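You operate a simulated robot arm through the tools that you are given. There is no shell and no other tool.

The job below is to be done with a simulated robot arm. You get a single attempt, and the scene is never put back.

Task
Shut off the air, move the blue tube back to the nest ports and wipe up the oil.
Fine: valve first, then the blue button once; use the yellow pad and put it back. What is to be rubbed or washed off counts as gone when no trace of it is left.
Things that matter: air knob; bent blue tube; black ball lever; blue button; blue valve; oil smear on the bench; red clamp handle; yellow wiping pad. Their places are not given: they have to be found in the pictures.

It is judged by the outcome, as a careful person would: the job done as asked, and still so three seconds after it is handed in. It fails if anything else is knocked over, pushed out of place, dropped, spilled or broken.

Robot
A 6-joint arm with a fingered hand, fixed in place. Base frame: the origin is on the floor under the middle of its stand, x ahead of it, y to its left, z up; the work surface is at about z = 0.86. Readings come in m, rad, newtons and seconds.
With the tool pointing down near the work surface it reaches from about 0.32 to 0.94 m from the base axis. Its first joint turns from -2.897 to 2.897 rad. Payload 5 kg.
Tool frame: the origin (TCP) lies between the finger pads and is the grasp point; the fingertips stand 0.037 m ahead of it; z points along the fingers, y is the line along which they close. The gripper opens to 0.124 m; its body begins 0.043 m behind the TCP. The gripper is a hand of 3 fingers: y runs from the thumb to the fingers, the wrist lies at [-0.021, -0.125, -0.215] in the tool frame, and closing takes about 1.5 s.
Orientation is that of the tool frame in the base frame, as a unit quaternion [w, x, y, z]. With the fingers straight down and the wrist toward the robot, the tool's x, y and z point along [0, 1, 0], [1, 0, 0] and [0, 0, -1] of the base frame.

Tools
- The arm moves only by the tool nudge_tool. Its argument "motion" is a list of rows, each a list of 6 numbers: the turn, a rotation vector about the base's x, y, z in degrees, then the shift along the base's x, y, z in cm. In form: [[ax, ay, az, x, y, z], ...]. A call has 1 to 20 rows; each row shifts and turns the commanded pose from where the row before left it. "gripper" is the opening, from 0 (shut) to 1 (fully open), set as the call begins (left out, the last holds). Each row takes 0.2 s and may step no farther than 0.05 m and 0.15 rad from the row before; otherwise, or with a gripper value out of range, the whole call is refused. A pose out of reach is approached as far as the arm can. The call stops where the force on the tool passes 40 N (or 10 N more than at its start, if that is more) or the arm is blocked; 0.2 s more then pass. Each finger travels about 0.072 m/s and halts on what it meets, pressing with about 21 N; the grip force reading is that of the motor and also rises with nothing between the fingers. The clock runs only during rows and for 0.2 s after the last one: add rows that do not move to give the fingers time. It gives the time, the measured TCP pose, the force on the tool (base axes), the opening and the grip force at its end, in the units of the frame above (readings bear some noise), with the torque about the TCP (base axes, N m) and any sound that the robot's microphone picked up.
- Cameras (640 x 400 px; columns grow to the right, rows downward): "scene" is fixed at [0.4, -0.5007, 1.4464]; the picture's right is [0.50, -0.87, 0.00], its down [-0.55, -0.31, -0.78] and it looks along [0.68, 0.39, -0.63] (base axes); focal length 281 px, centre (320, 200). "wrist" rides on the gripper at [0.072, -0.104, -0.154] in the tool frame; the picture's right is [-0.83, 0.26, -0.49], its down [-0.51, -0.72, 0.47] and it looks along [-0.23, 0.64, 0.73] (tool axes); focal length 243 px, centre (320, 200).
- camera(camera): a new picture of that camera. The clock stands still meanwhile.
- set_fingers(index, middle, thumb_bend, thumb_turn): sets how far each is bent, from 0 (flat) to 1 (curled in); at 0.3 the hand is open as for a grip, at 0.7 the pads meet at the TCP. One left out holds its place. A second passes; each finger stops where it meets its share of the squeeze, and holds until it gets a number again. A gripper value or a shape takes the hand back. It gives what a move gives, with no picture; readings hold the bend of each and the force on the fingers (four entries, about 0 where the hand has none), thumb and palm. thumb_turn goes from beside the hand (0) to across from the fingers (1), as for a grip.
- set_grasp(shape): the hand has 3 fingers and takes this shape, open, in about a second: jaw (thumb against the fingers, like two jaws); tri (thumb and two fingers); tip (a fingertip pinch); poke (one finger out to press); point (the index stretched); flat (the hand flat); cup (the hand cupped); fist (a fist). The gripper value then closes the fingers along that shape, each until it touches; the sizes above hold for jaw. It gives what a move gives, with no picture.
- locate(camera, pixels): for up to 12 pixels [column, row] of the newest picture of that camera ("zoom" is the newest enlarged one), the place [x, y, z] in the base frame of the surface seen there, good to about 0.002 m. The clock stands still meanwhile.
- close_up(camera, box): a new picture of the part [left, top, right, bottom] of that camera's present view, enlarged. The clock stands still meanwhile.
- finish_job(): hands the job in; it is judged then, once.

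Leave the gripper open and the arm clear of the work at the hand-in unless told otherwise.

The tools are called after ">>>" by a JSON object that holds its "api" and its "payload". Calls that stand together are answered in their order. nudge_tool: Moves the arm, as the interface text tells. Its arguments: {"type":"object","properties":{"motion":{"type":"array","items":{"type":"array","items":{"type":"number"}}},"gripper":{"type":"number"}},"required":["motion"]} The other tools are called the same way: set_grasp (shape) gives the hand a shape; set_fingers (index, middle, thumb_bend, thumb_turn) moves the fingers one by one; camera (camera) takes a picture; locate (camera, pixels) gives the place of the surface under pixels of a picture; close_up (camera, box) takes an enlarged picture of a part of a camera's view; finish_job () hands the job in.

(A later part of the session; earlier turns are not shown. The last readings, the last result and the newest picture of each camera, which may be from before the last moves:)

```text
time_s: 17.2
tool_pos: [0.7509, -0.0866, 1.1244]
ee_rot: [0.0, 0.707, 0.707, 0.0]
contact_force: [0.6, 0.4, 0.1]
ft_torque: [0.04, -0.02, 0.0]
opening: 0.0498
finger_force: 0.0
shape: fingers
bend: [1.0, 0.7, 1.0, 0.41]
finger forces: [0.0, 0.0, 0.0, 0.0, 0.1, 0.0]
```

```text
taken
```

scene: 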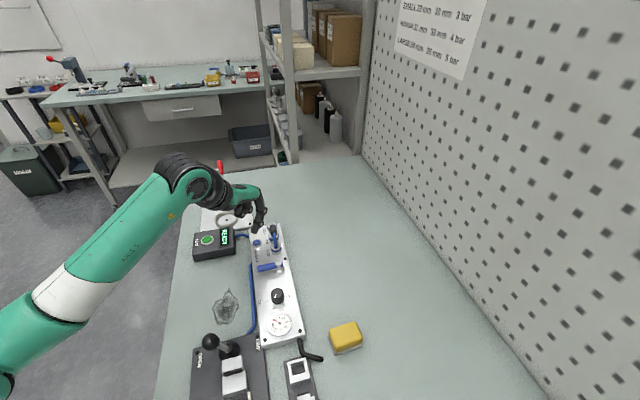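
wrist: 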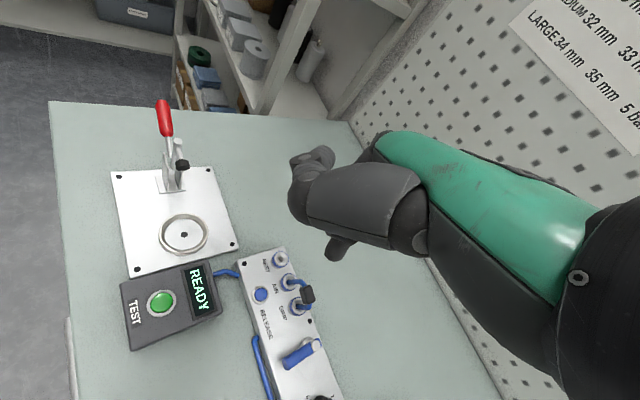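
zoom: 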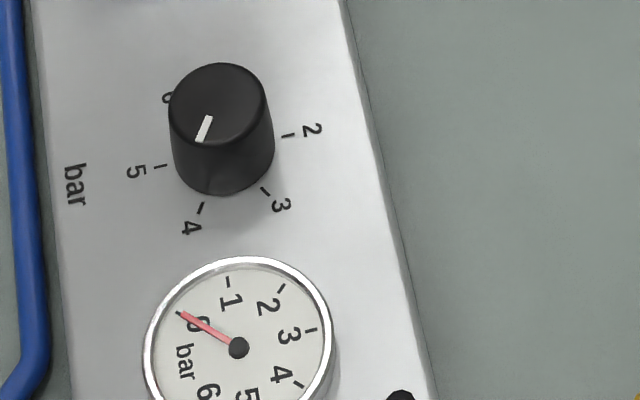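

Gauge at 0, valve closed, button back up. Next is the tube: I take the jaw shape, turn the hand -46° about z so that it closes across the panel, and move above the sleeve (0.777,-0.148), staying high.

>>> {"api": "set_grasp", "payload": {"shape": "jaw"}}

>>> {"api": "nudge_tool", "payload": {"motion": [[0, 0, -7.7, 0.45, -1.0, 0], [0, 0, -7.7, 0.45, -1.0, 0], [0, 0, -7.7, 0.45, -1.0, 0], [0, 0, -7.7, 0.45, -1.0, 0], [0, 0, -7.6, 0.45, -1.0, 0], [0, 0, -7.6, 0.36, -1.14, 0], [0, 0, 0, 0, 0, 0], [0, 0, 0, 0, 0, 0]], "gripper": 0.35}}

>>> {"api": "camera", "payload": {"camera": "scene"}}

>>> {"api": "close_up", "payload": {"camera": "scene", "box": [210, 140, 338, 260]}}

>>> {"api": "camera", "payload": {"camera": "wrist"}}

```text
time_s: 18.1
tool_pos: [0.7501, -0.0889, 1.1255]
ee_rot: [0.0, 0.707, 0.707, 0.0]
contact_force: [-0.8, -0.5, 0.6]
ft_torque: [0.01, -0.01, 0.0]
opening: 0.1234
finger_force: 0.1
shape: jaw
bend: [0.3, 0.3, 0.3, 0.97]
finger forces: [0.1, 0.0, 0.0, 0.1, 0.0, 0.1]
```

```text
time_s: 19.9
tool_pos: [0.7771, -0.1478, 1.1264]
ee_rot: [0.0, 0.927, 0.374, 0.001]
contact_force: [-0.5, 0.3, 0.0]
ft_torque: [0.01, 0.03, -0.01]
opening: 0.0436
finger_force: 0.0
shape: jaw
bend: [0.74, 0.51, 0.73, 1.0]
finger forces: [0.0, 0.1, 0.0, 0.1, 0.0, 0.0]
```

```text
taken
```

scene: 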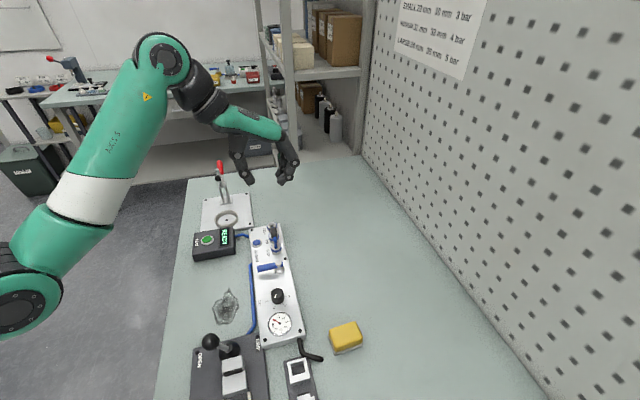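

```text
3.33 times, centred on (274, 200) of scene
```

zoom: 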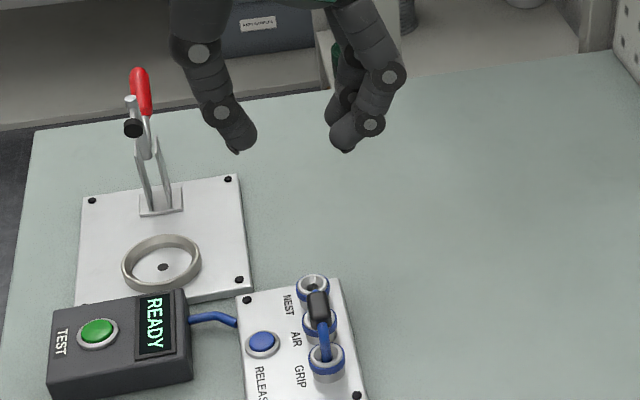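

```text
taken
```

wrist: 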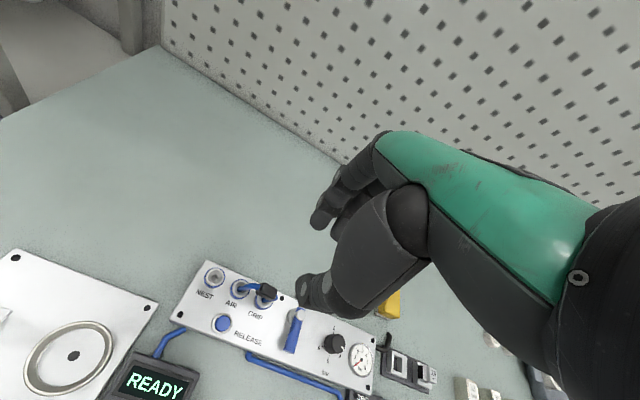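

The bend readings look uneven (0.74, 0.51, 0.73). I'll wait a moment and read again, then look closely at the fingers.

>>> {"api": "nudge_tool", "payload": {"motion": [[0, 0, 0, 0, 0, 0], [0, 0, 0, 0, 0, 0], [0, 0, 0, 0, 0, 0], [0, 0, 0, 0, 0, 0], [0, 0, 0, 0, 0, 0]]}}

>>> {"api": "close_up", "payload": {"camera": "scene", "box": [220, 130, 316, 190]}}

>>> {"api": "close_up", "payload": {"camera": "wrist", "box": [240, 150, 432, 310]}}

```text
time_s: 21.1
tool_pos: [0.777, -0.1502, 1.1244]
ee_rot: [0.0, 0.927, 0.374, -0.001]
contact_force: [-0.3, -0.1, -0.6]
ft_torque: [-0.02, 0.03, 0.0]
opening: 0.0437
finger_force: 0.0
shape: jaw
bend: [0.74, 0.51, 0.73, 1.0]
finger forces: [0.0, 0.1, 0.1, 0.0, 0.1, 0.1]
```

```text
6.67 times, centred on (268, 160) of scene
```

zoom: 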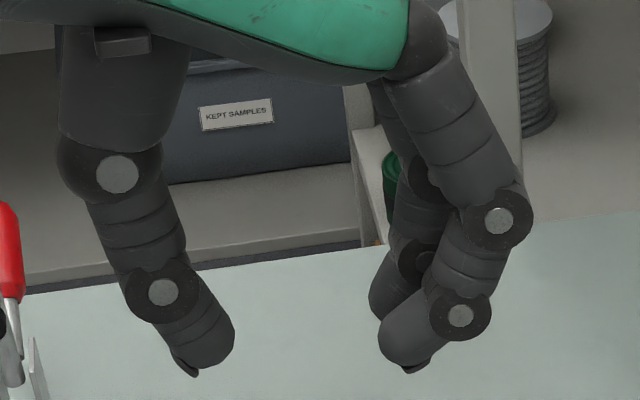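

```text
2.50 times, centred on (336, 230) of wrist
```

zoom: 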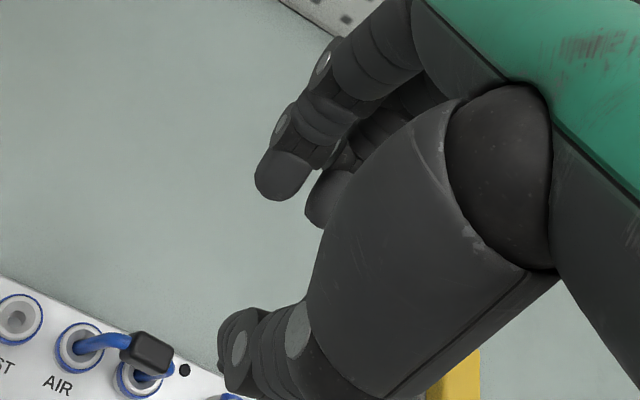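

The fingers are symmetric about the TCP with tips leading inward, so the pinch happens near the tips. I measure the sleeve's height range more exactly from both cameras.

>>> {"api": "close_up", "payload": {"camera": "scene", "box": [252, 218, 300, 248]}}

>>> {"api": "locate", "payload": {"camera": "zoom", "pixels": [[275, 90], [275, 130], [275, 165], [310, 70], [310, 110], [310, 170], [335, 100], [335, 160], [300, 195], [310, 260], [360, 200], [245, 160]]}}

>>> {"api": "close_up", "payload": {"camera": "wrist", "box": [192, 255, 288, 315]}}

```text
13.33 times, centred on (276, 233) of scene
```

zoom: 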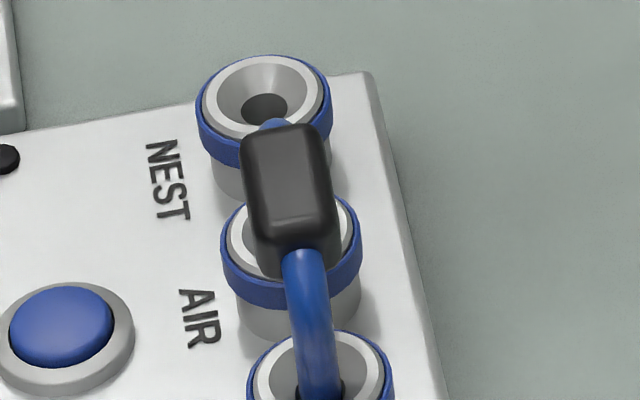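

```text
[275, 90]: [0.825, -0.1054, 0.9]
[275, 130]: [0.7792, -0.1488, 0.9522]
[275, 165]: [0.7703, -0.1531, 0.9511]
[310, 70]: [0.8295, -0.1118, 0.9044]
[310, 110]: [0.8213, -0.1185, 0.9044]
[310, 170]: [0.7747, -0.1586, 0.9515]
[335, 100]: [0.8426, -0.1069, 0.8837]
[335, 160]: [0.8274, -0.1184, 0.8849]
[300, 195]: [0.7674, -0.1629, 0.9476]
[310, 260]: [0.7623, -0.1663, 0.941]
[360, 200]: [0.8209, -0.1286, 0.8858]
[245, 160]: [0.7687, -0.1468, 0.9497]
```

```text
6.67 times, centred on (240, 285) of wrist
```

zoom: 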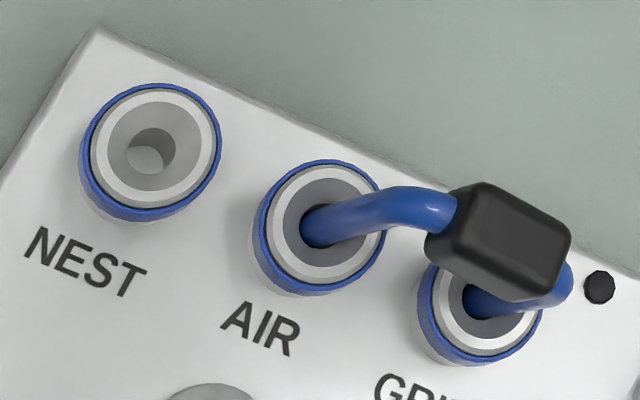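

>>> {"api": "locate", "payload": {"camera": "zoom", "pixels": [[488, 190], [565, 240], [545, 295], [432, 240], [460, 195], [500, 230], [480, 265], [500, 290], [440, 255], [520, 255], [400, 200], [560, 280]]}}

>>> {"api": "locate", "payload": {"camera": "wrist", "pixels": [[285, 298], [214, 277]]}}

```text
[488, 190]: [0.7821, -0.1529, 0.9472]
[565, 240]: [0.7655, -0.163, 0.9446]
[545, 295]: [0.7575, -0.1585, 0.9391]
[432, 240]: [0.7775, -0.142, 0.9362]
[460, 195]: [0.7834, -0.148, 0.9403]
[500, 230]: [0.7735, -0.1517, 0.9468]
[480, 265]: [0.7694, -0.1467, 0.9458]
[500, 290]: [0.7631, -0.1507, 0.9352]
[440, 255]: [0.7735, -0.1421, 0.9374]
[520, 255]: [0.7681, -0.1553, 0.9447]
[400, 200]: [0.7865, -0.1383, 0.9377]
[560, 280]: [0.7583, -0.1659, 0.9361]
```

```text
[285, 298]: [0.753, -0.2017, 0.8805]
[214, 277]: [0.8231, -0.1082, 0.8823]
```

Comparing with the first pictures, the sleeve has shifted about 7 mm toward GRIP since the button was pressed – the tube seems to have been released and leans. I look closer to judge its lean.

>>> {"api": "close_up", "payload": {"camera": "wrist", "box": [224, 270, 288, 310]}}

>>> {"api": "close_up", "payload": {"camera": "scene", "box": [256, 218, 296, 243]}}

```text
10.00 times, centred on (256, 290) of wrist
```

zoom: 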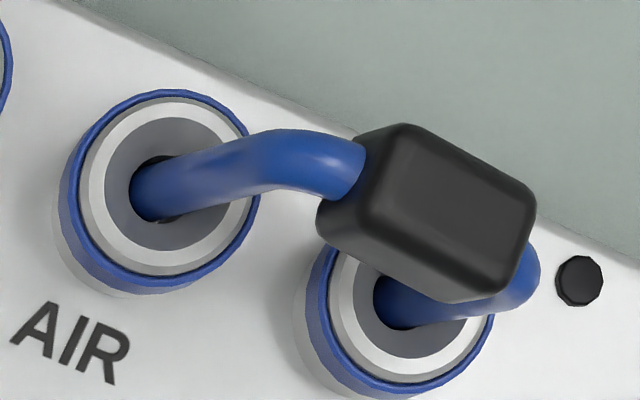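

```text
16.00 times, centred on (276, 230) of scene
```

zoom: 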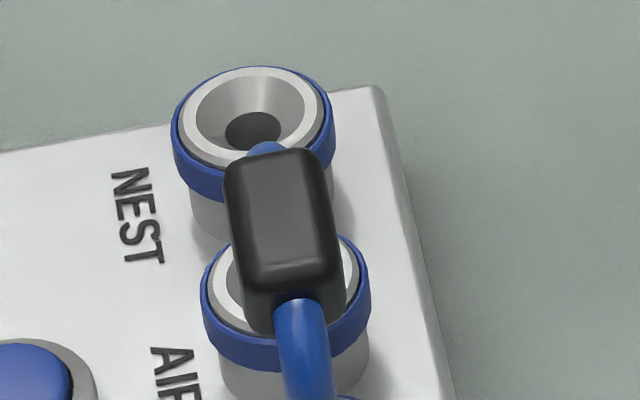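

The tube clearly leans toward GRIP (toward +u). I measure along the sleeve's top to get the lean angle.

>>> {"api": "close_up", "payload": {"camera": "wrist", "box": [224, 270, 288, 310]}}

>>> {"api": "locate", "payload": {"camera": "zoom", "pixels": [[400, 150], [440, 170], [480, 190], [515, 208], [380, 180], [420, 205], [460, 228], [500, 250], [270, 150], [300, 155], [160, 185], [400, 300]]}}

```text
10.00 times, centred on (256, 290) of wrist
```

zoom: 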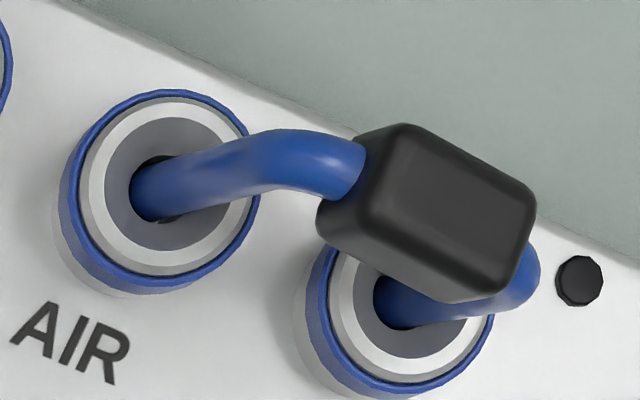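

```text
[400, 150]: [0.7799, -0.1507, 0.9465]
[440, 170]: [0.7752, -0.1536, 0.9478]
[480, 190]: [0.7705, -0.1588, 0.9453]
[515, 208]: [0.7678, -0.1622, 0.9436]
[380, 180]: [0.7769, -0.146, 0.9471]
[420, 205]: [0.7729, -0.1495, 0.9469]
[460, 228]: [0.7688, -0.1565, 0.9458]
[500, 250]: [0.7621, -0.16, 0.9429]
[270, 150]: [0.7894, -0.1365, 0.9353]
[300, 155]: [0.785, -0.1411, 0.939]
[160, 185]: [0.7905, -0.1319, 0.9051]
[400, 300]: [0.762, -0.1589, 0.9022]
```

The lean is about 10° toward GRIP, sleeve centre near (0.7727,-0.1536,0.940). I tilt the hand 10° to match, move over it and come down to about 4 cm above the grip height, then check.

>>> {"api": "nudge_tool", "payload": {"motion": [[3.47, -3.6, 0, -0.36, -0.34, 0], [3.47, -3.6, 0, -0.36, -0.35, 0], [0, 0, 0, 0, 0, -4], [0, 0, 0, 0, 0, -4], [0, 0, 0, 0, 0, -4], [0, 0, 0, 0, 0, 0], [0, 0, 0, 0, 0, 0]]}}

>>> {"api": "close_up", "payload": {"camera": "scene", "box": [220, 170, 332, 250]}}

>>> {"api": "camera", "payload": {"camera": "wrist"}}

```text
time_s: 22.7
tool_pos: [0.7682, -0.1561, 1.0047]
ee_rot: [-0.034, 0.924, 0.372, 0.08]
contact_force: [-0.1, -0.2, -0.5]
ft_torque: [0.0, 0.03, 0.0]
opening: 0.044
finger_force: 0.1
shape: jaw
bend: [0.74, 0.51, 0.73, 1.0]
finger forces: [0.0, 0.0, 0.1, 0.1, 0.0, 0.0]
```

```text
5.00 times, centred on (276, 210) of scene
```

zoom: 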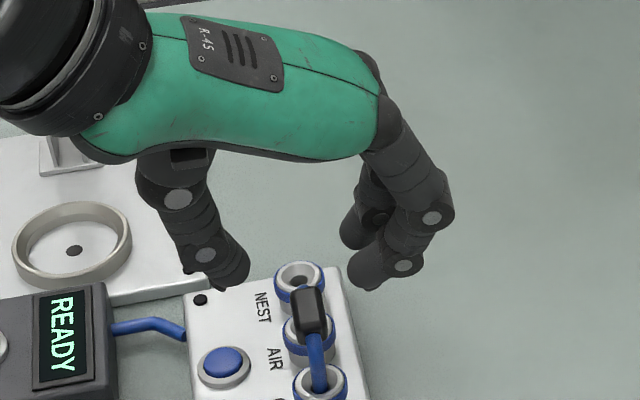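

```text
taken
```

wrist: 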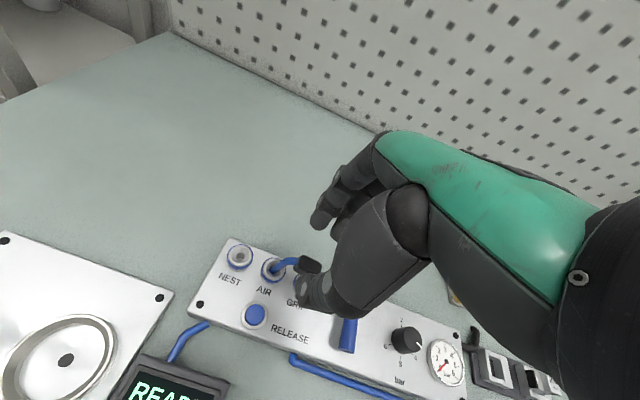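

The jaws straddle the sleeve in the picture. I go down 4.2 cm and check before closing.

>>> {"api": "nudge_tool", "payload": {"motion": [[0, 0, 0, 0, 0, -1.5], [0, 0, 0, 0, 0, -1.5], [0, 0, 0, 0, 0, -1.2], [0, 0, 0, 0, 0, 0]]}}

>>> {"api": "close_up", "payload": {"camera": "scene", "box": [236, 195, 316, 255]}}

>>> {"api": "close_up", "payload": {"camera": "wrist", "box": [224, 190, 384, 310]}}

```text
time_s: 23.7
tool_pos: [0.7697, -0.1558, 0.9632]
ee_rot: [-0.033, 0.924, 0.373, 0.081]
contact_force: [0.1, -1.5, -0.7]
ft_torque: [0.0, 0.0, 0.01]
opening: 0.0439
finger_force: 0.1
shape: jaw
bend: [0.74, 0.51, 0.73, 1.0]
finger forces: [0.1, 0.1, 0.1, 0.0, 0.0, 0.1]
```

```text
6.67 times, centred on (276, 225) of scene
```

zoom: 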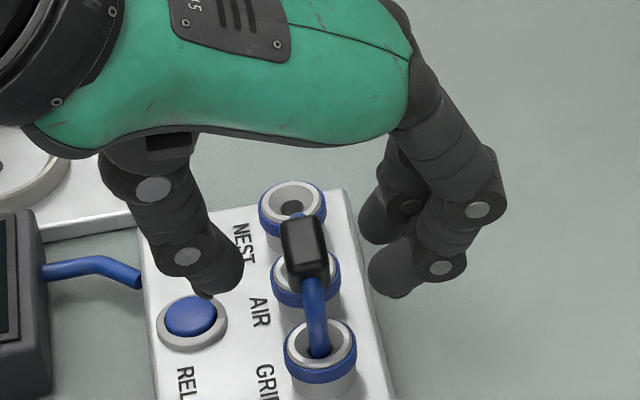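

```text
3.33 times, centred on (304, 250) of wrist
```

zoom: 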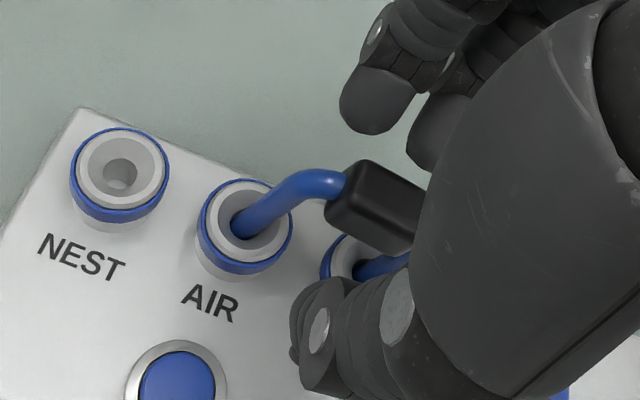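

Both jaws stand about 1.5–2 cm clear of the sleeve on either side. I close the hand on it and wait.

>>> {"api": "nudge_tool", "payload": {"motion": [[0, 0, 0, 0, 0, 0], [0, 0, 0, 0, 0, 0], [0, 0, 0, 0, 0, 0], [0, 0, 0, 0, 0, 0], [0, 0, 0, 0, 0, 0], [0, 0, 0, 0, 0, 0], [0, 0, 0, 0, 0, 0]], "gripper": 0.0}}

>>> {"api": "close_up", "payload": {"camera": "scene", "box": [236, 195, 316, 255]}}

>>> {"api": "close_up", "payload": {"camera": "wrist", "box": [224, 190, 384, 310]}}

```text
time_s: 25.3
tool_pos: [0.7698, -0.1561, 0.9642]
ee_rot: [-0.032, 0.924, 0.372, 0.08]
contact_force: [0.0, -0.8, -0.5]
ft_torque: [-0.03, -0.02, 0.01]
opening: 0.0114
finger_force: 20.9
shape: jaw
bend: [0.72, 0.64, 0.73, 1.0]
finger forces: [12.0, 6.6, 0.1, 0.0, 18.1, 0.0]
```

```text
6.67 times, centred on (276, 225) of scene
```

zoom: 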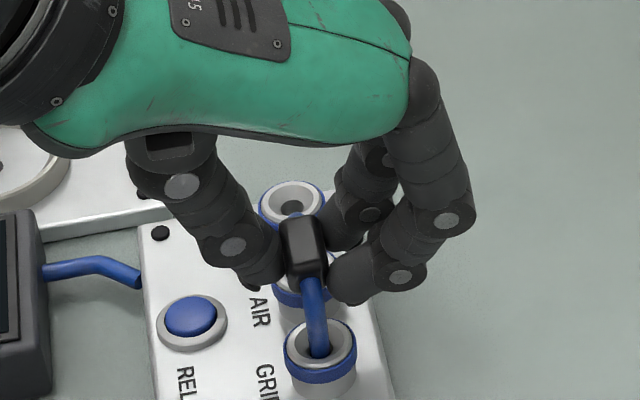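

```text
3.33 times, centred on (304, 250) of wrist
```

zoom: 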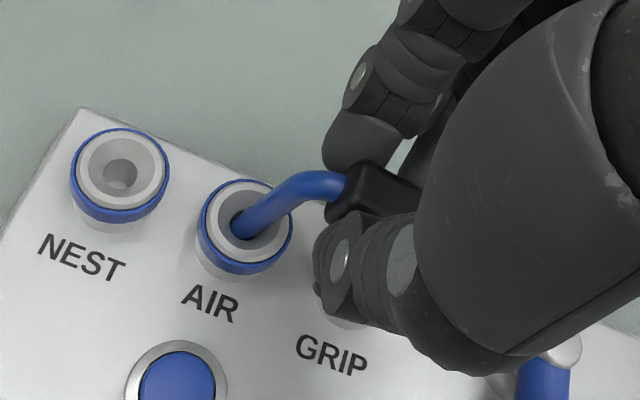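

The sleeve is held firmly (about 18 N thumb against 12 + 7 N fingers). I lift slowly straight up.

>>> {"api": "nudge_tool", "payload": {"motion": [[0, 0, 0, 0, 0, 0.5], [0, 0, 0, 0, 0, 0.7], [0, 0, 0, 0, 0, 1.0], [0, 0, 0, 0, 0, 1.2], [0, 0, 0, 0, 0, 1.3], [0, 0, 0, 0, 0, 1.3], [0, 0, 0, 0, 0, 0]]}}

>>> {"api": "close_up", "payload": {"camera": "scene", "box": [226, 170, 322, 250]}}

>>> {"api": "close_up", "payload": {"camera": "wrist", "box": [194, 160, 386, 320]}}

```text
time_s: 26.9
tool_pos: [0.7698, -0.1553, 1.024]
ee_rot: [-0.032, 0.924, 0.373, 0.081]
contact_force: [0.1, 0.1, -0.6]
ft_torque: [-0.01, 0.03, 0.01]
opening: 0.0116
finger_force: 20.2
shape: jaw
bend: [0.72, 0.64, 0.73, 1.0]
finger forces: [12.0, 6.5, 0.0, 0.0, 18.5, 0.0]
```

```text
5.00 times, centred on (274, 210) of scene
```

zoom: 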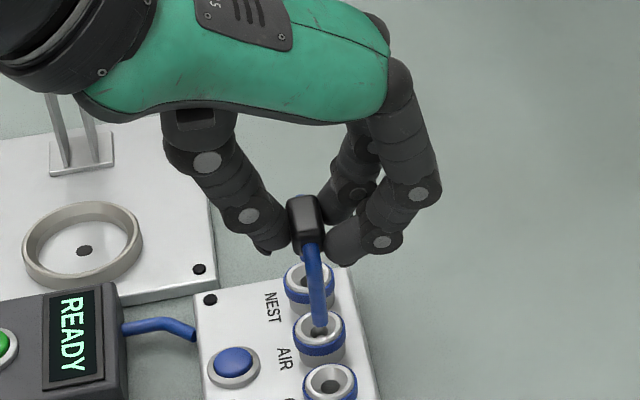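

```text
2.50 times, centred on (290, 240) of wrist
```

zoom: 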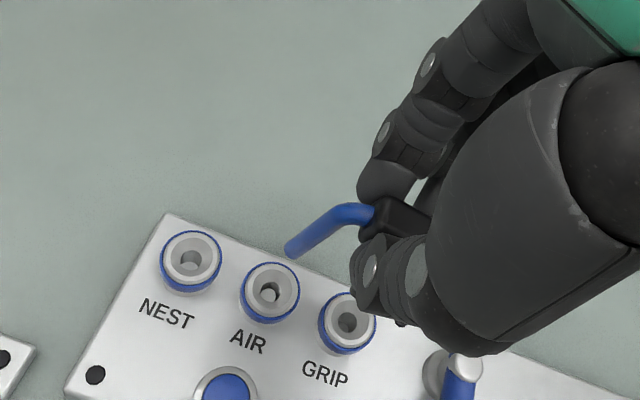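

The tube is out of both ports. I untilt the hand by 10° so the legs hang vertical, rise 2 cm more, and measure the leg ends.

>>> {"api": "nudge_tool", "payload": {"motion": [[-3.47, 3.6, 0, 0, 0, 1.0], [-3.47, 3.6, 0, 0, 0, 1.0], [0, 0, 0, 0, 0, 0], [0, 0, 0, 0, 0, 0]]}}

>>> {"api": "close_up", "payload": {"camera": "scene", "box": [236, 170, 316, 220]}}

>>> {"api": "locate", "payload": {"camera": "zoom", "pixels": [[317, 225], [320, 260], [322, 290], [325, 320], [328, 340], [312, 150], [312, 180], [300, 130], [325, 130]]}}

>>> {"api": "close_up", "payload": {"camera": "wrist", "box": [214, 190, 342, 270]}}

```text
time_s: 27.9
tool_pos: [0.7688, -0.1568, 1.0437]
ee_rot: [0.0, 0.927, 0.374, 0.0]
contact_force: [1.0, 0.1, 0.7]
ft_torque: [0.0, 0.02, -0.04]
opening: 0.0113
finger_force: 20.9
shape: jaw
bend: [0.72, 0.64, 0.73, 1.0]
finger forces: [12.1, 6.5, 0.0, 0.1, 18.5, 0.0]
```

```text
8.00 times, centred on (276, 195) of scene
```

zoom: 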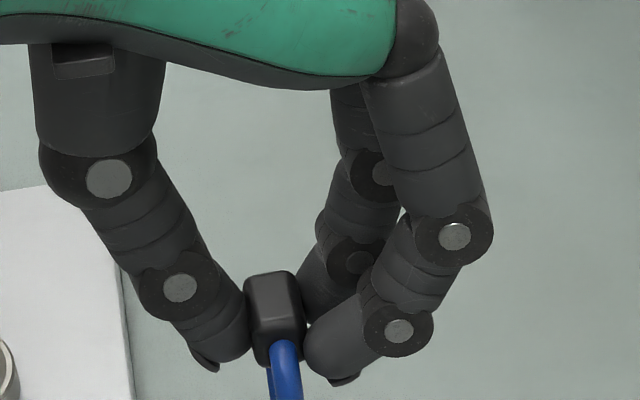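

```text
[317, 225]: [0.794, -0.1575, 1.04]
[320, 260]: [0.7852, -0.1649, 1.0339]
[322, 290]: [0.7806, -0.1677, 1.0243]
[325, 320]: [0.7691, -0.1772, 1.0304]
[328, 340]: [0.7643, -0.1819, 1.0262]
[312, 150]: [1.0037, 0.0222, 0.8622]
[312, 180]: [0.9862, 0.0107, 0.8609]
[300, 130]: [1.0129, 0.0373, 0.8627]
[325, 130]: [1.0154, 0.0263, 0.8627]
```

```text
5.00 times, centred on (278, 230) of wrist
```

zoom: 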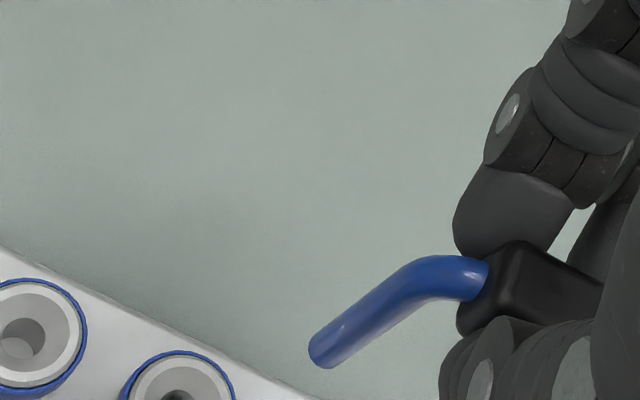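

I take a picture lower on the legs to measure both ends.

>>> {"api": "close_up", "payload": {"camera": "scene", "box": [246, 195, 310, 235]}}

>>> {"api": "locate", "payload": {"camera": "zoom", "pixels": [[255, 150], [265, 190], [275, 240], [245, 230], [290, 120], [250, 100], [285, 250], [285, 280]]}}

```text
10.00 times, centred on (278, 215) of scene
```

zoom: 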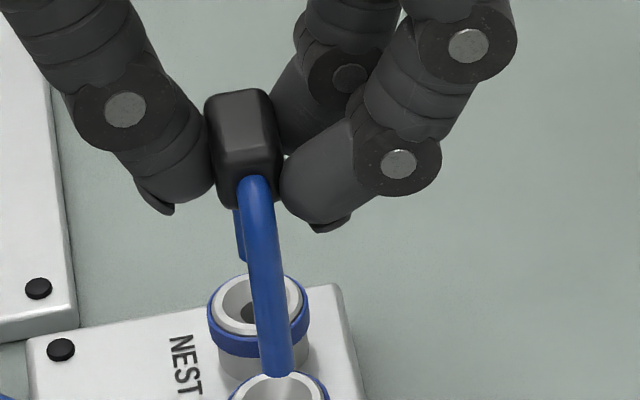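

```text
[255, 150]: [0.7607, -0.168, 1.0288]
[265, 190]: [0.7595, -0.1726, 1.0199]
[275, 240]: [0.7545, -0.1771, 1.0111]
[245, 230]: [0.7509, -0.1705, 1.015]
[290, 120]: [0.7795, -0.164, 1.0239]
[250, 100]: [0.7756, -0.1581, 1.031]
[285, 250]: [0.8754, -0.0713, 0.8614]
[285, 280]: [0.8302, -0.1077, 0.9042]
```

The legs hang vertical, ends roughly 0.078 m below the TCP. Now that the ports are free I measure all three rims precisely.

>>> {"api": "camera", "payload": {"camera": "wrist"}}

>>> {"api": "close_up", "payload": {"camera": "wrist", "box": [180, 240, 308, 320]}}

```text
taken
```

wrist: 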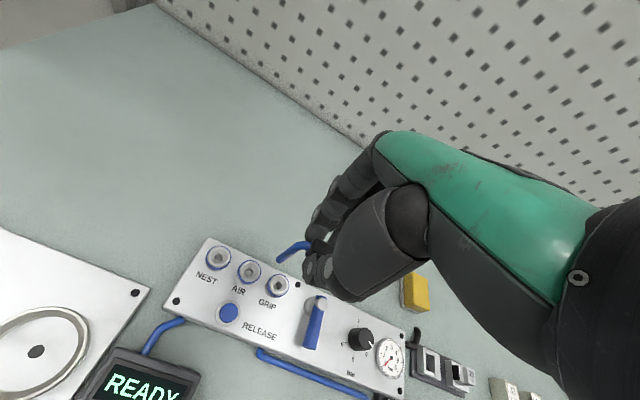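

```text
5.00 times, centred on (244, 280) of wrist
```

zoom: 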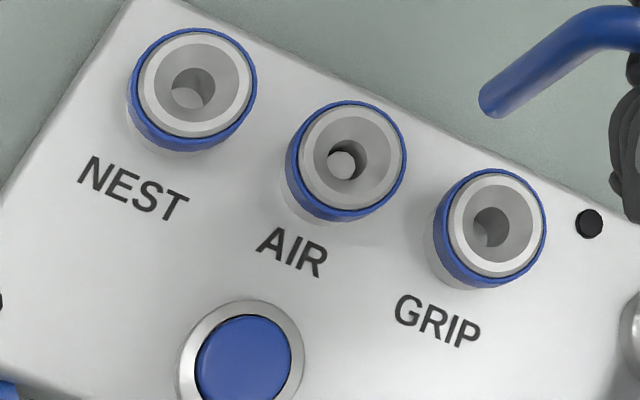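

>>> {"api": "locate", "payload": {"camera": "zoom", "pixels": [[145, 88], [246, 82], [194, 37], [196, 132], [304, 160], [400, 155], [351, 111], [352, 206], [453, 225], [540, 222], [495, 177], [498, 271]]}}

>>> {"api": "close_up", "payload": {"camera": "scene", "box": [246, 210, 310, 250]}}

```text
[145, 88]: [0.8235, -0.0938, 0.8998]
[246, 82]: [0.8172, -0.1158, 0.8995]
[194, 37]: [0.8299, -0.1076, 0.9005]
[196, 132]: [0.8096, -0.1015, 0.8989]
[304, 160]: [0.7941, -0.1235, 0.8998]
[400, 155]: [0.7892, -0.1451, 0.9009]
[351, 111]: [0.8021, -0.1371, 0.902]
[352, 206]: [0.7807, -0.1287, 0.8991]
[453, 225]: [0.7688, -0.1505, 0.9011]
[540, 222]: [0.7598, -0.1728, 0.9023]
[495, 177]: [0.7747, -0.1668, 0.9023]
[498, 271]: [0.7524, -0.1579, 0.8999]
```

```text
10.00 times, centred on (278, 230) of scene
```

zoom: 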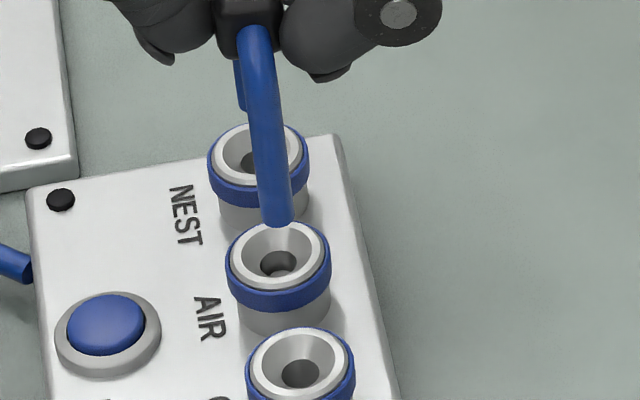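

NEST ≈ (0.8207,-0.1051), AIR ≈ (0.792,-0.1337), GRIP ≈ (0.7632,-0.1622), and the tube's legs sit symmetric under the TCP. I move by (+3.68,+3.66) cm so the legs come over NEST and AIR, and check the alignment.

>>> {"api": "nudge_tool", "payload": {"motion": [[0, 0, 0, 1.2, 1.2, 0], [0, 0, 0, 1.3, 1.26, 0], [0, 0, 0, 1.18, 1.2, 0], [0, 0, 0, 0, 0, 0], [0, 0, 0, 0, 0, -2.5], [0, 0, 0, 0, 0, -1.5], [0, 0, 0, 0, 0, 0], [0, 0, 0, 0, 0, 0]]}}

>>> {"api": "close_up", "payload": {"camera": "scene", "box": [246, 195, 310, 235]}}

>>> {"api": "camera", "payload": {"camera": "wrist"}}

>>> {"api": "close_up", "payload": {"camera": "wrist", "box": [230, 200, 358, 280]}}

```text
time_s: 29.7
tool_pos: [0.8067, -0.1202, 1.0013]
ee_rot: [0.0, 0.927, 0.374, 0.0]
contact_force: [-0.3, -0.6, 0.8]
ft_torque: [-0.02, -0.01, 0.0]
opening: 0.0115
finger_force: 21.2
shape: jaw
bend: [0.72, 0.64, 0.73, 1.0]
finger forces: [12.0, 6.4, 0.0, 0.0, 18.5, 0.0]
```

```text
10.00 times, centred on (278, 215) of scene
```

zoom: 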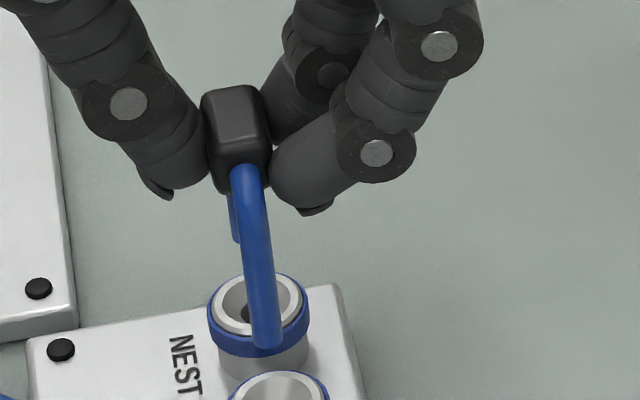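

```text
taken
```

wrist: 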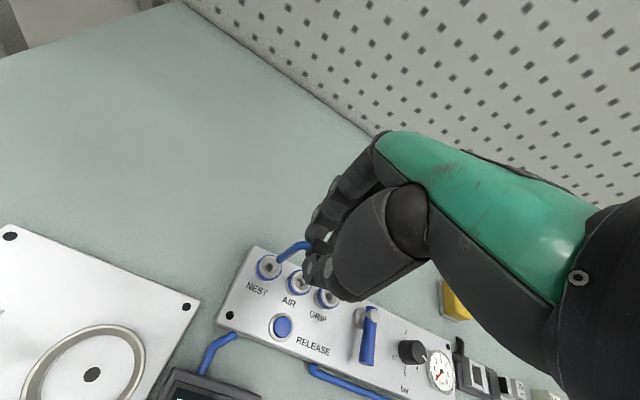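

```text
5.00 times, centred on (294, 240) of wrist
```

zoom: 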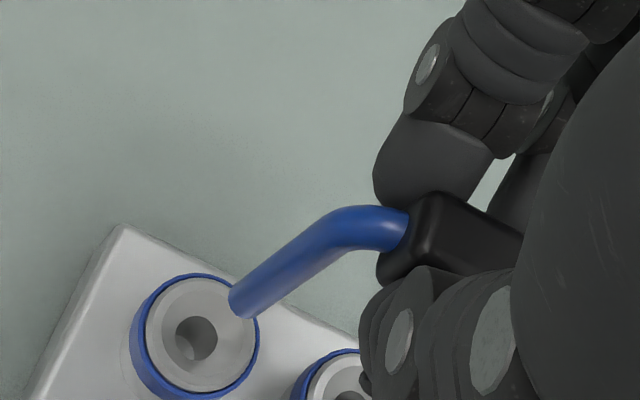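

The two legs line up over NEST and AIR within ~1–2 mm. I lower to the rims and then gently on, watching the force.

>>> {"api": "nudge_tool", "payload": {"motion": [[0, 0, 0, 0, 0, -1.2], [0, 0, 0, 0, 0, -1.0], [0, 0, 0, 0, 0, -0.4], [0, 0, 0, 0, 0, -0.3], [0, 0, 0, 0, 0, 0]]}}

>>> {"api": "close_up", "payload": {"camera": "scene", "box": [246, 205, 310, 245]}}

>>> {"api": "close_up", "payload": {"camera": "wrist", "box": [230, 200, 358, 280]}}

```text
time_s: 30.9
tool_pos: [0.8071, -0.1197, 0.9738]
ee_rot: [0.0, 0.927, 0.375, 0.0]
contact_force: [0.2, -0.5, -0.9]
ft_torque: [-0.01, -0.03, -0.01]
opening: 0.0115
finger_force: 21.4
shape: jaw
bend: [0.72, 0.64, 0.73, 1.0]
finger forces: [12.0, 6.5, 0.1, 0.0, 18.5, 0.1]
```

```text
10.00 times, centred on (278, 225) of scene
```

zoom: 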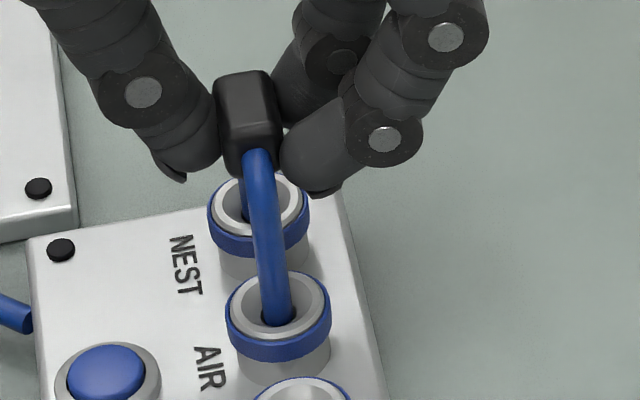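

```text
5.00 times, centred on (294, 240) of wrist
```

zoom: 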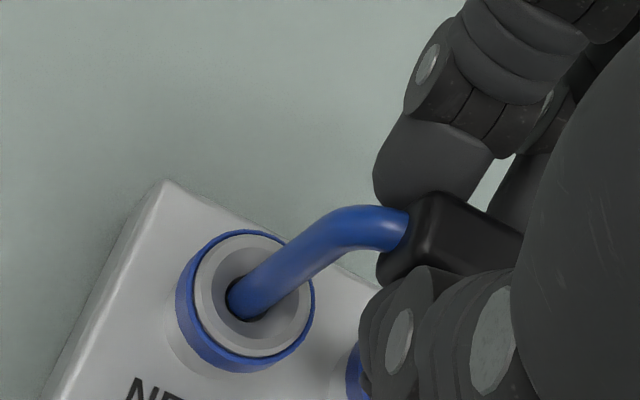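

Both legs are entering the holes without force. I go on downward in small steps until it seats.

>>> {"api": "nudge_tool", "payload": {"motion": [[0, 0, 0, 0, 0, -0.3], [0, 0, 0, 0, 0, -0.3], [0, 0, 0, 0, 0, -0.2], [0, 0, 0, 0, 0, -0.2], [0, 0, 0, 0, 0, 0]]}}

>>> {"api": "close_up", "payload": {"camera": "scene", "box": [246, 205, 310, 245]}}

>>> {"api": "close_up", "payload": {"camera": "wrist", "box": [230, 200, 358, 280]}}

```text
time_s: 32.1
tool_pos: [0.8071, -0.1198, 0.9642]
ee_rot: [0.0, 0.927, 0.375, 0.001]
contact_force: [0.8, 1.6, 5.7]
ft_torque: [-0.01, 0.02, -0.02]
opening: 0.0115
finger_force: 21.3
shape: jaw
bend: [0.72, 0.64, 0.73, 1.0]
finger forces: [12.6, 7.3, 0.0, 0.1, 19.7, 0.0]
```

```text
10.00 times, centred on (278, 225) of scene
```

zoom: 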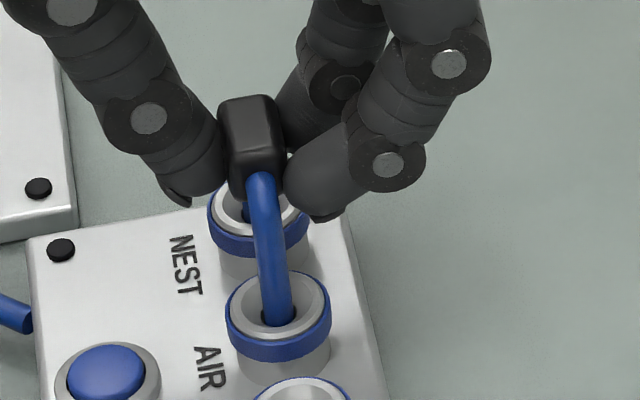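

```text
5.00 times, centred on (294, 240) of wrist
```

zoom: 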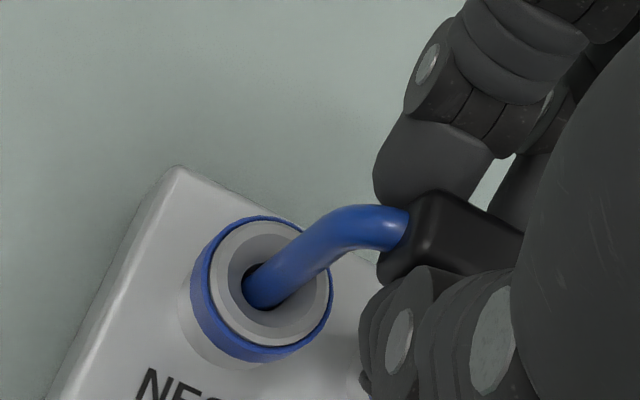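

About 6 N upward now: the tube touches bottom or its collet. I press a little further to make sure it is seated.

>>> {"api": "nudge_tool", "payload": {"motion": [[0, 0, 0, 0, 0, -0.2], [0, 0, 0, 0, 0, -0.15], [0, 0, 0, 0, 0, 0]]}}

>>> {"api": "close_up", "payload": {"camera": "scene", "box": [246, 205, 310, 245]}}

>>> {"api": "locate", "payload": {"camera": "zoom", "pixels": [[245, 110], [250, 130], [240, 150], [262, 145], [275, 300], [225, 130]]}}

```text
time_s: 32.9
tool_pos: [0.808, -0.1183, 0.9638]
ee_rot: [0.001, 0.927, 0.374, 0.003]
contact_force: [2.9, 3.3, 21.4]
ft_torque: [0.03, -0.02, 0.01]
opening: 0.0123
finger_force: 20.3
shape: jaw
bend: [0.72, 0.64, 0.73, 1.0]
finger forces: [14.8, 9.1, 0.0, 0.0, 24.6, 0.0]
```

```text
10.00 times, centred on (278, 225) of scene
```

zoom: 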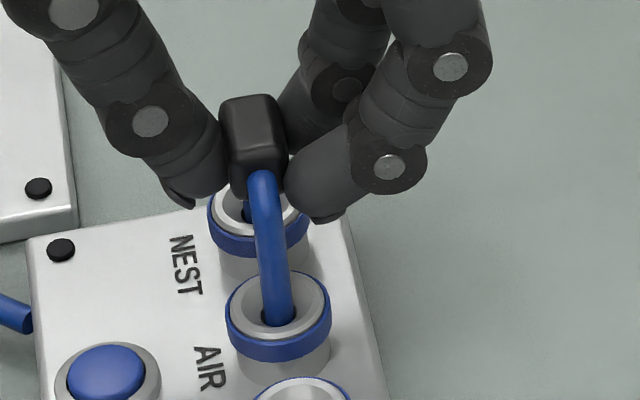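

```text
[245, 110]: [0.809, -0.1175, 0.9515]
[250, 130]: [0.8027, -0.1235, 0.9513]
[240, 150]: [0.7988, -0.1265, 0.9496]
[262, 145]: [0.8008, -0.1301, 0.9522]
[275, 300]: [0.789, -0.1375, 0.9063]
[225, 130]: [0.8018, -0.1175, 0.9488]
```

21 N and the sleeve top is back at z ≈ 0.951, the same as when it was seated at the start: it is home. I take the press off and open the hand a little way.

>>> {"api": "nudge_tool", "payload": {"motion": [[0, 0, 0, 0, 0, 0.3], [0, 0, 0, 0, 0, 0]]}}

>>> {"api": "nudge_tool", "payload": {"motion": [[0, 0, 0, 0, 0, 0], [0, 0, 0, 0, 0, 0], [0, 0, 0, 0, 0, 0], [0, 0, 0, 0, 0, 0], [0, 0, 0, 0, 0, 0]], "gripper": 0.35}}

>>> {"api": "close_up", "payload": {"camera": "scene", "box": [246, 205, 310, 245]}}

>>> {"api": "close_up", "payload": {"camera": "wrist", "box": [230, 190, 358, 270]}}

```text
time_s: 33.5
tool_pos: [0.8072, -0.1201, 0.9634]
ee_rot: [0.0, 0.927, 0.375, 0.0]
contact_force: [6.4, 2.2, 11.3]
ft_torque: [0.02, -0.17, 0.02]
opening: 0.0125
finger_force: 21.3
shape: jaw
bend: [0.72, 0.64, 0.74, 1.0]
finger forces: [15.1, 8.5, 0.0, 0.0, 21.5, 0.1]
```

```text
time_s: 34.7
tool_pos: [0.8072, -0.1193, 0.9635]
ee_rot: [0.0, 0.927, 0.374, -0.001]
contact_force: [-0.2, 0.0, -0.8]
ft_torque: [0.02, -0.02, 0.0]
opening: 0.0426
finger_force: 0.0
shape: jaw
bend: [0.74, 0.52, 0.73, 1.0]
finger forces: [0.1, 0.1, 0.0, 0.0, 0.0, 0.1]
```

```text
10.00 times, centred on (278, 225) of scene
```

zoom: 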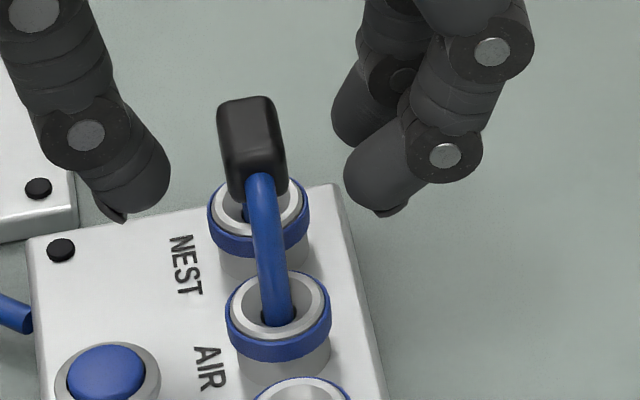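

```text
5.00 times, centred on (294, 230) of wrist
```

zoom: 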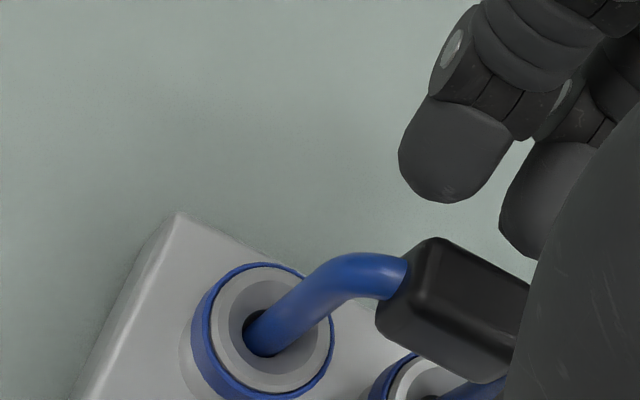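

The tube stands upright in NEST and AIR. I rise straight up and look at it again from both cameras.

>>> {"api": "nudge_tool", "payload": {"motion": [[0, 0, 0, 0, 0, 1.5], [0, 0, 0, 0, 0, 3.5], [0, 0, 0, 0, 0, 4.5], [0, 0, 0, 0, 0, 4.5], [0, 0, 0, 0, 0, 4.0], [0, 0, 0, 0, 0, 0]]}}

>>> {"api": "camera", "payload": {"camera": "scene"}}

>>> {"api": "close_up", "payload": {"camera": "scene", "box": [240, 205, 320, 255]}}

>>> {"api": "close_up", "payload": {"camera": "wrist", "box": [170, 230, 298, 310]}}

```text
time_s: 36.1
tool_pos: [0.8084, -0.1191, 1.144]
ee_rot: [0.0, 0.927, 0.374, 0.0]
contact_force: [-0.4, -0.1, -0.4]
ft_torque: [0.01, 0.0, -0.03]
opening: 0.043
finger_force: 0.0
shape: jaw
bend: [0.74, 0.52, 0.73, 1.0]
finger forces: [0.0, 0.1, 0.0, 0.0, 0.0, 0.1]
```

```text
taken
```

scene: 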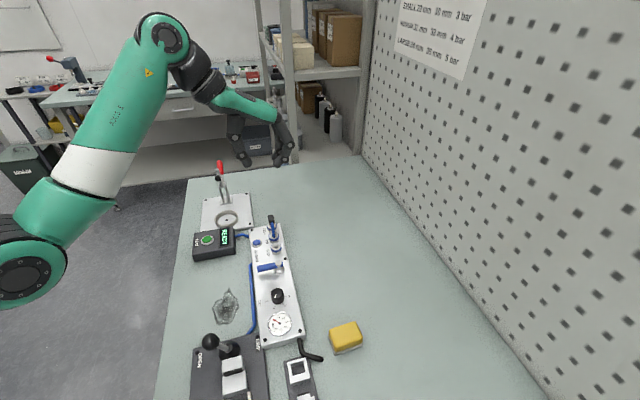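

```text
8.00 times, centred on (280, 230) of scene
```

zoom: 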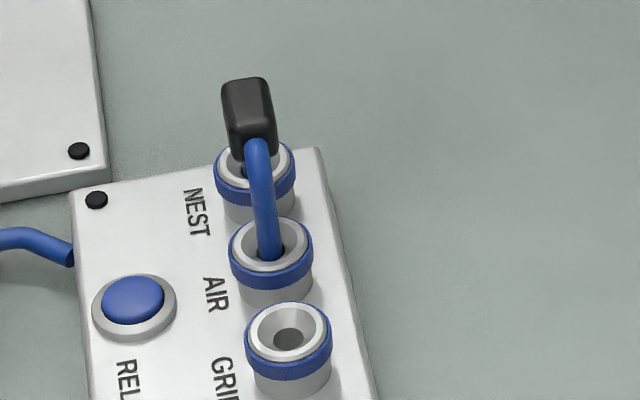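

```text
5.00 times, centred on (234, 270) of wrist
```

zoom: 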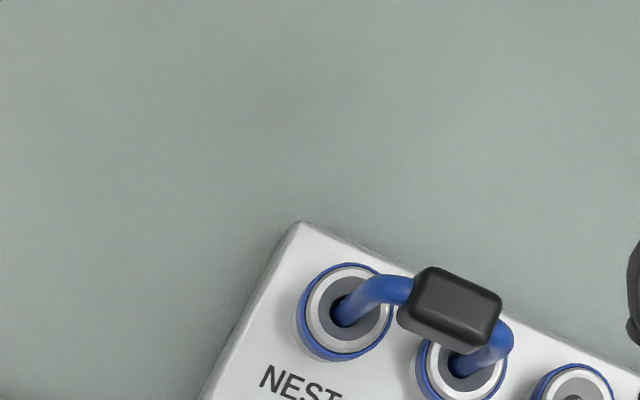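

The tube is well seated in NEST and AIR. Now the pad: I open the hand wider, and move high to above the pad at (0.6536,-0.4148), turning +4° so the hand will close along the pad's long side.

>>> {"api": "nudge_tool", "payload": {"motion": [[0, 0, 1, -2.2, -4.22, 0], [0, 0, 1, -2.2, -4.22, 0], [0, 0, 1, -2.2, -4.22, 0], [0, 0, 1, -2.2, -4.22, 0], [0, 0, 0, -2.2, -4.22, 0], [0, 0, 0, -2.2, -4.22, 0], [0, 0, 0, -2.2, -4.22, -2], [0, 0, 0, 0, 0, -2], [0, 0, 0, 0, 0, 0]], "gripper": 0.65}}

>>> {"api": "camera", "payload": {"camera": "scene"}}

>>> {"api": "camera", "payload": {"camera": "wrist"}}

>>> {"api": "close_up", "payload": {"camera": "scene", "box": [275, 310, 387, 380]}}

```text
refused: row 7 steps farther than a row can; nothing moved
```

```text
taken
```

scene: 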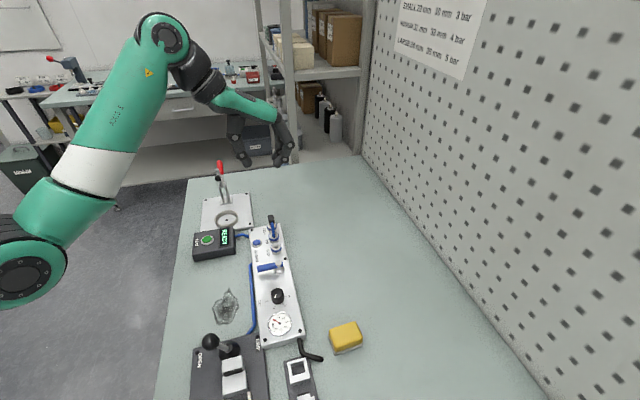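

```text
taken
```

wrist: 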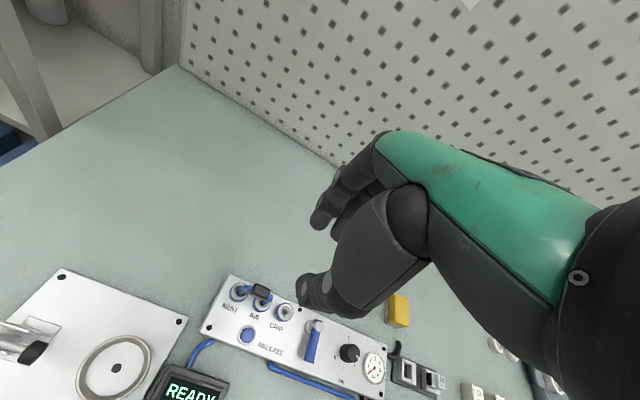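

```text
5.71 times, centred on (331, 345) of scene
```

zoom: 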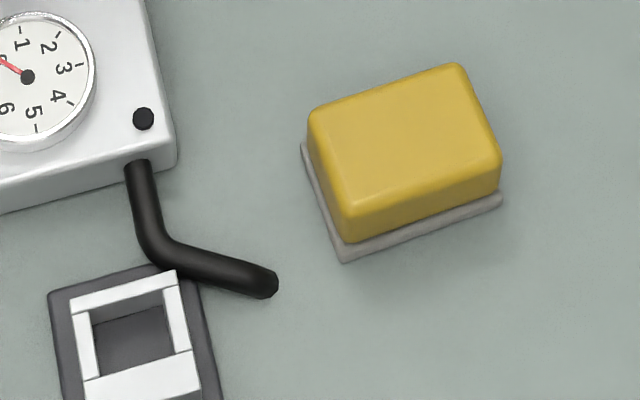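

One row was too long, so nothing moved. I use this picture to measure the pad and the black hose first.

>>> {"api": "locate", "payload": {"camera": "zoom", "pixels": [[325, 118], [452, 75], [488, 155], [360, 205], [405, 140], [345, 255], [495, 200], [303, 155], [140, 180], [165, 240], [215, 265], [270, 280]]}}

>>> {"api": "nudge_tool", "payload": {"motion": [[0, 0, 1, -2.2, -4.22, 0], [0, 0, 1, -2.2, -4.22, 0], [0, 0, 1, -2.2, -4.22, 0], [0, 0, 1, -2.2, -4.22, 0], [0, 0, 0, -2.2, -4.22, 0], [0, 0, 0, -2.2, -4.22, 0], [0, 0, 0, -2.2, -4.22, 0], [0, 0, 0, 0, 0, -2], [0, 0, 0, 0, 0, -2], [0, 0, 0, 0, 0, 0]], "gripper": 0.65}}

>>> {"api": "camera", "payload": {"camera": "scene"}}

>>> {"api": "camera", "payload": {"camera": "wrist"}}

```text
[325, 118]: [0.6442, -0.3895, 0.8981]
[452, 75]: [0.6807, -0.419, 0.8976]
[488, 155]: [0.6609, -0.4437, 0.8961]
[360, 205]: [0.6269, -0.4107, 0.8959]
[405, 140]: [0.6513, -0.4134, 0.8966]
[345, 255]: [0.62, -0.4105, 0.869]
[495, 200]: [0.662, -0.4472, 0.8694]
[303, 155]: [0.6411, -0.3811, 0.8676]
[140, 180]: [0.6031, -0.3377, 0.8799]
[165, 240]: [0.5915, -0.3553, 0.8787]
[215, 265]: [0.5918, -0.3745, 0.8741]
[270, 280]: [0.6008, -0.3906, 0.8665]
```

```text
time_s: 38.3
tool_pos: [0.6539, -0.4144, 1.1026]
ee_rot: [0.0, 0.914, 0.406, -0.001]
contact_force: [0.2, 0.6, -0.3]
ft_torque: [0.02, -0.07, -0.01]
opening: 0.0802
finger_force: 0.1
shape: jaw
bend: [0.28, 0.39, 0.62, 1.0]
finger forces: [0.0, 0.1, 0.1, 0.1, 0.0, 0.0]
```

```text
taken
```

scene: 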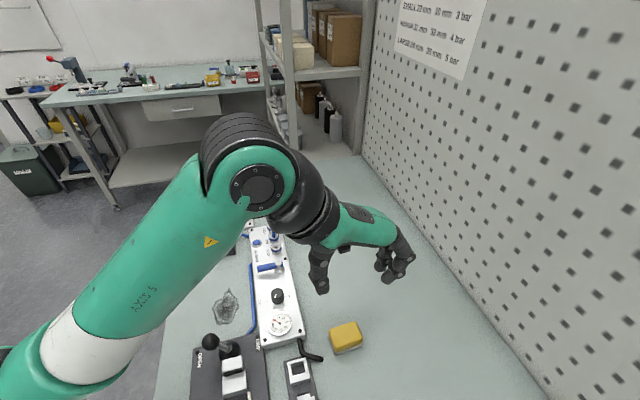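

```text
taken
```

wrist: 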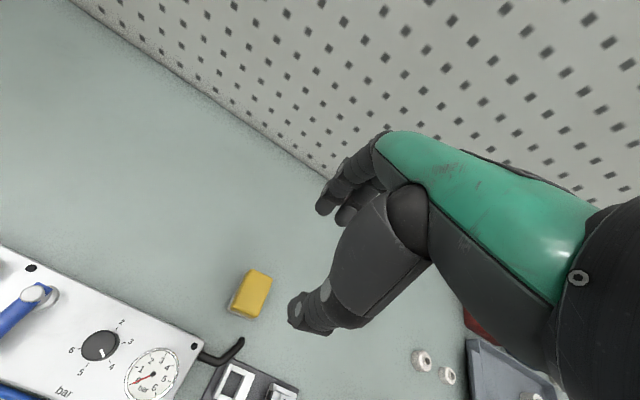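

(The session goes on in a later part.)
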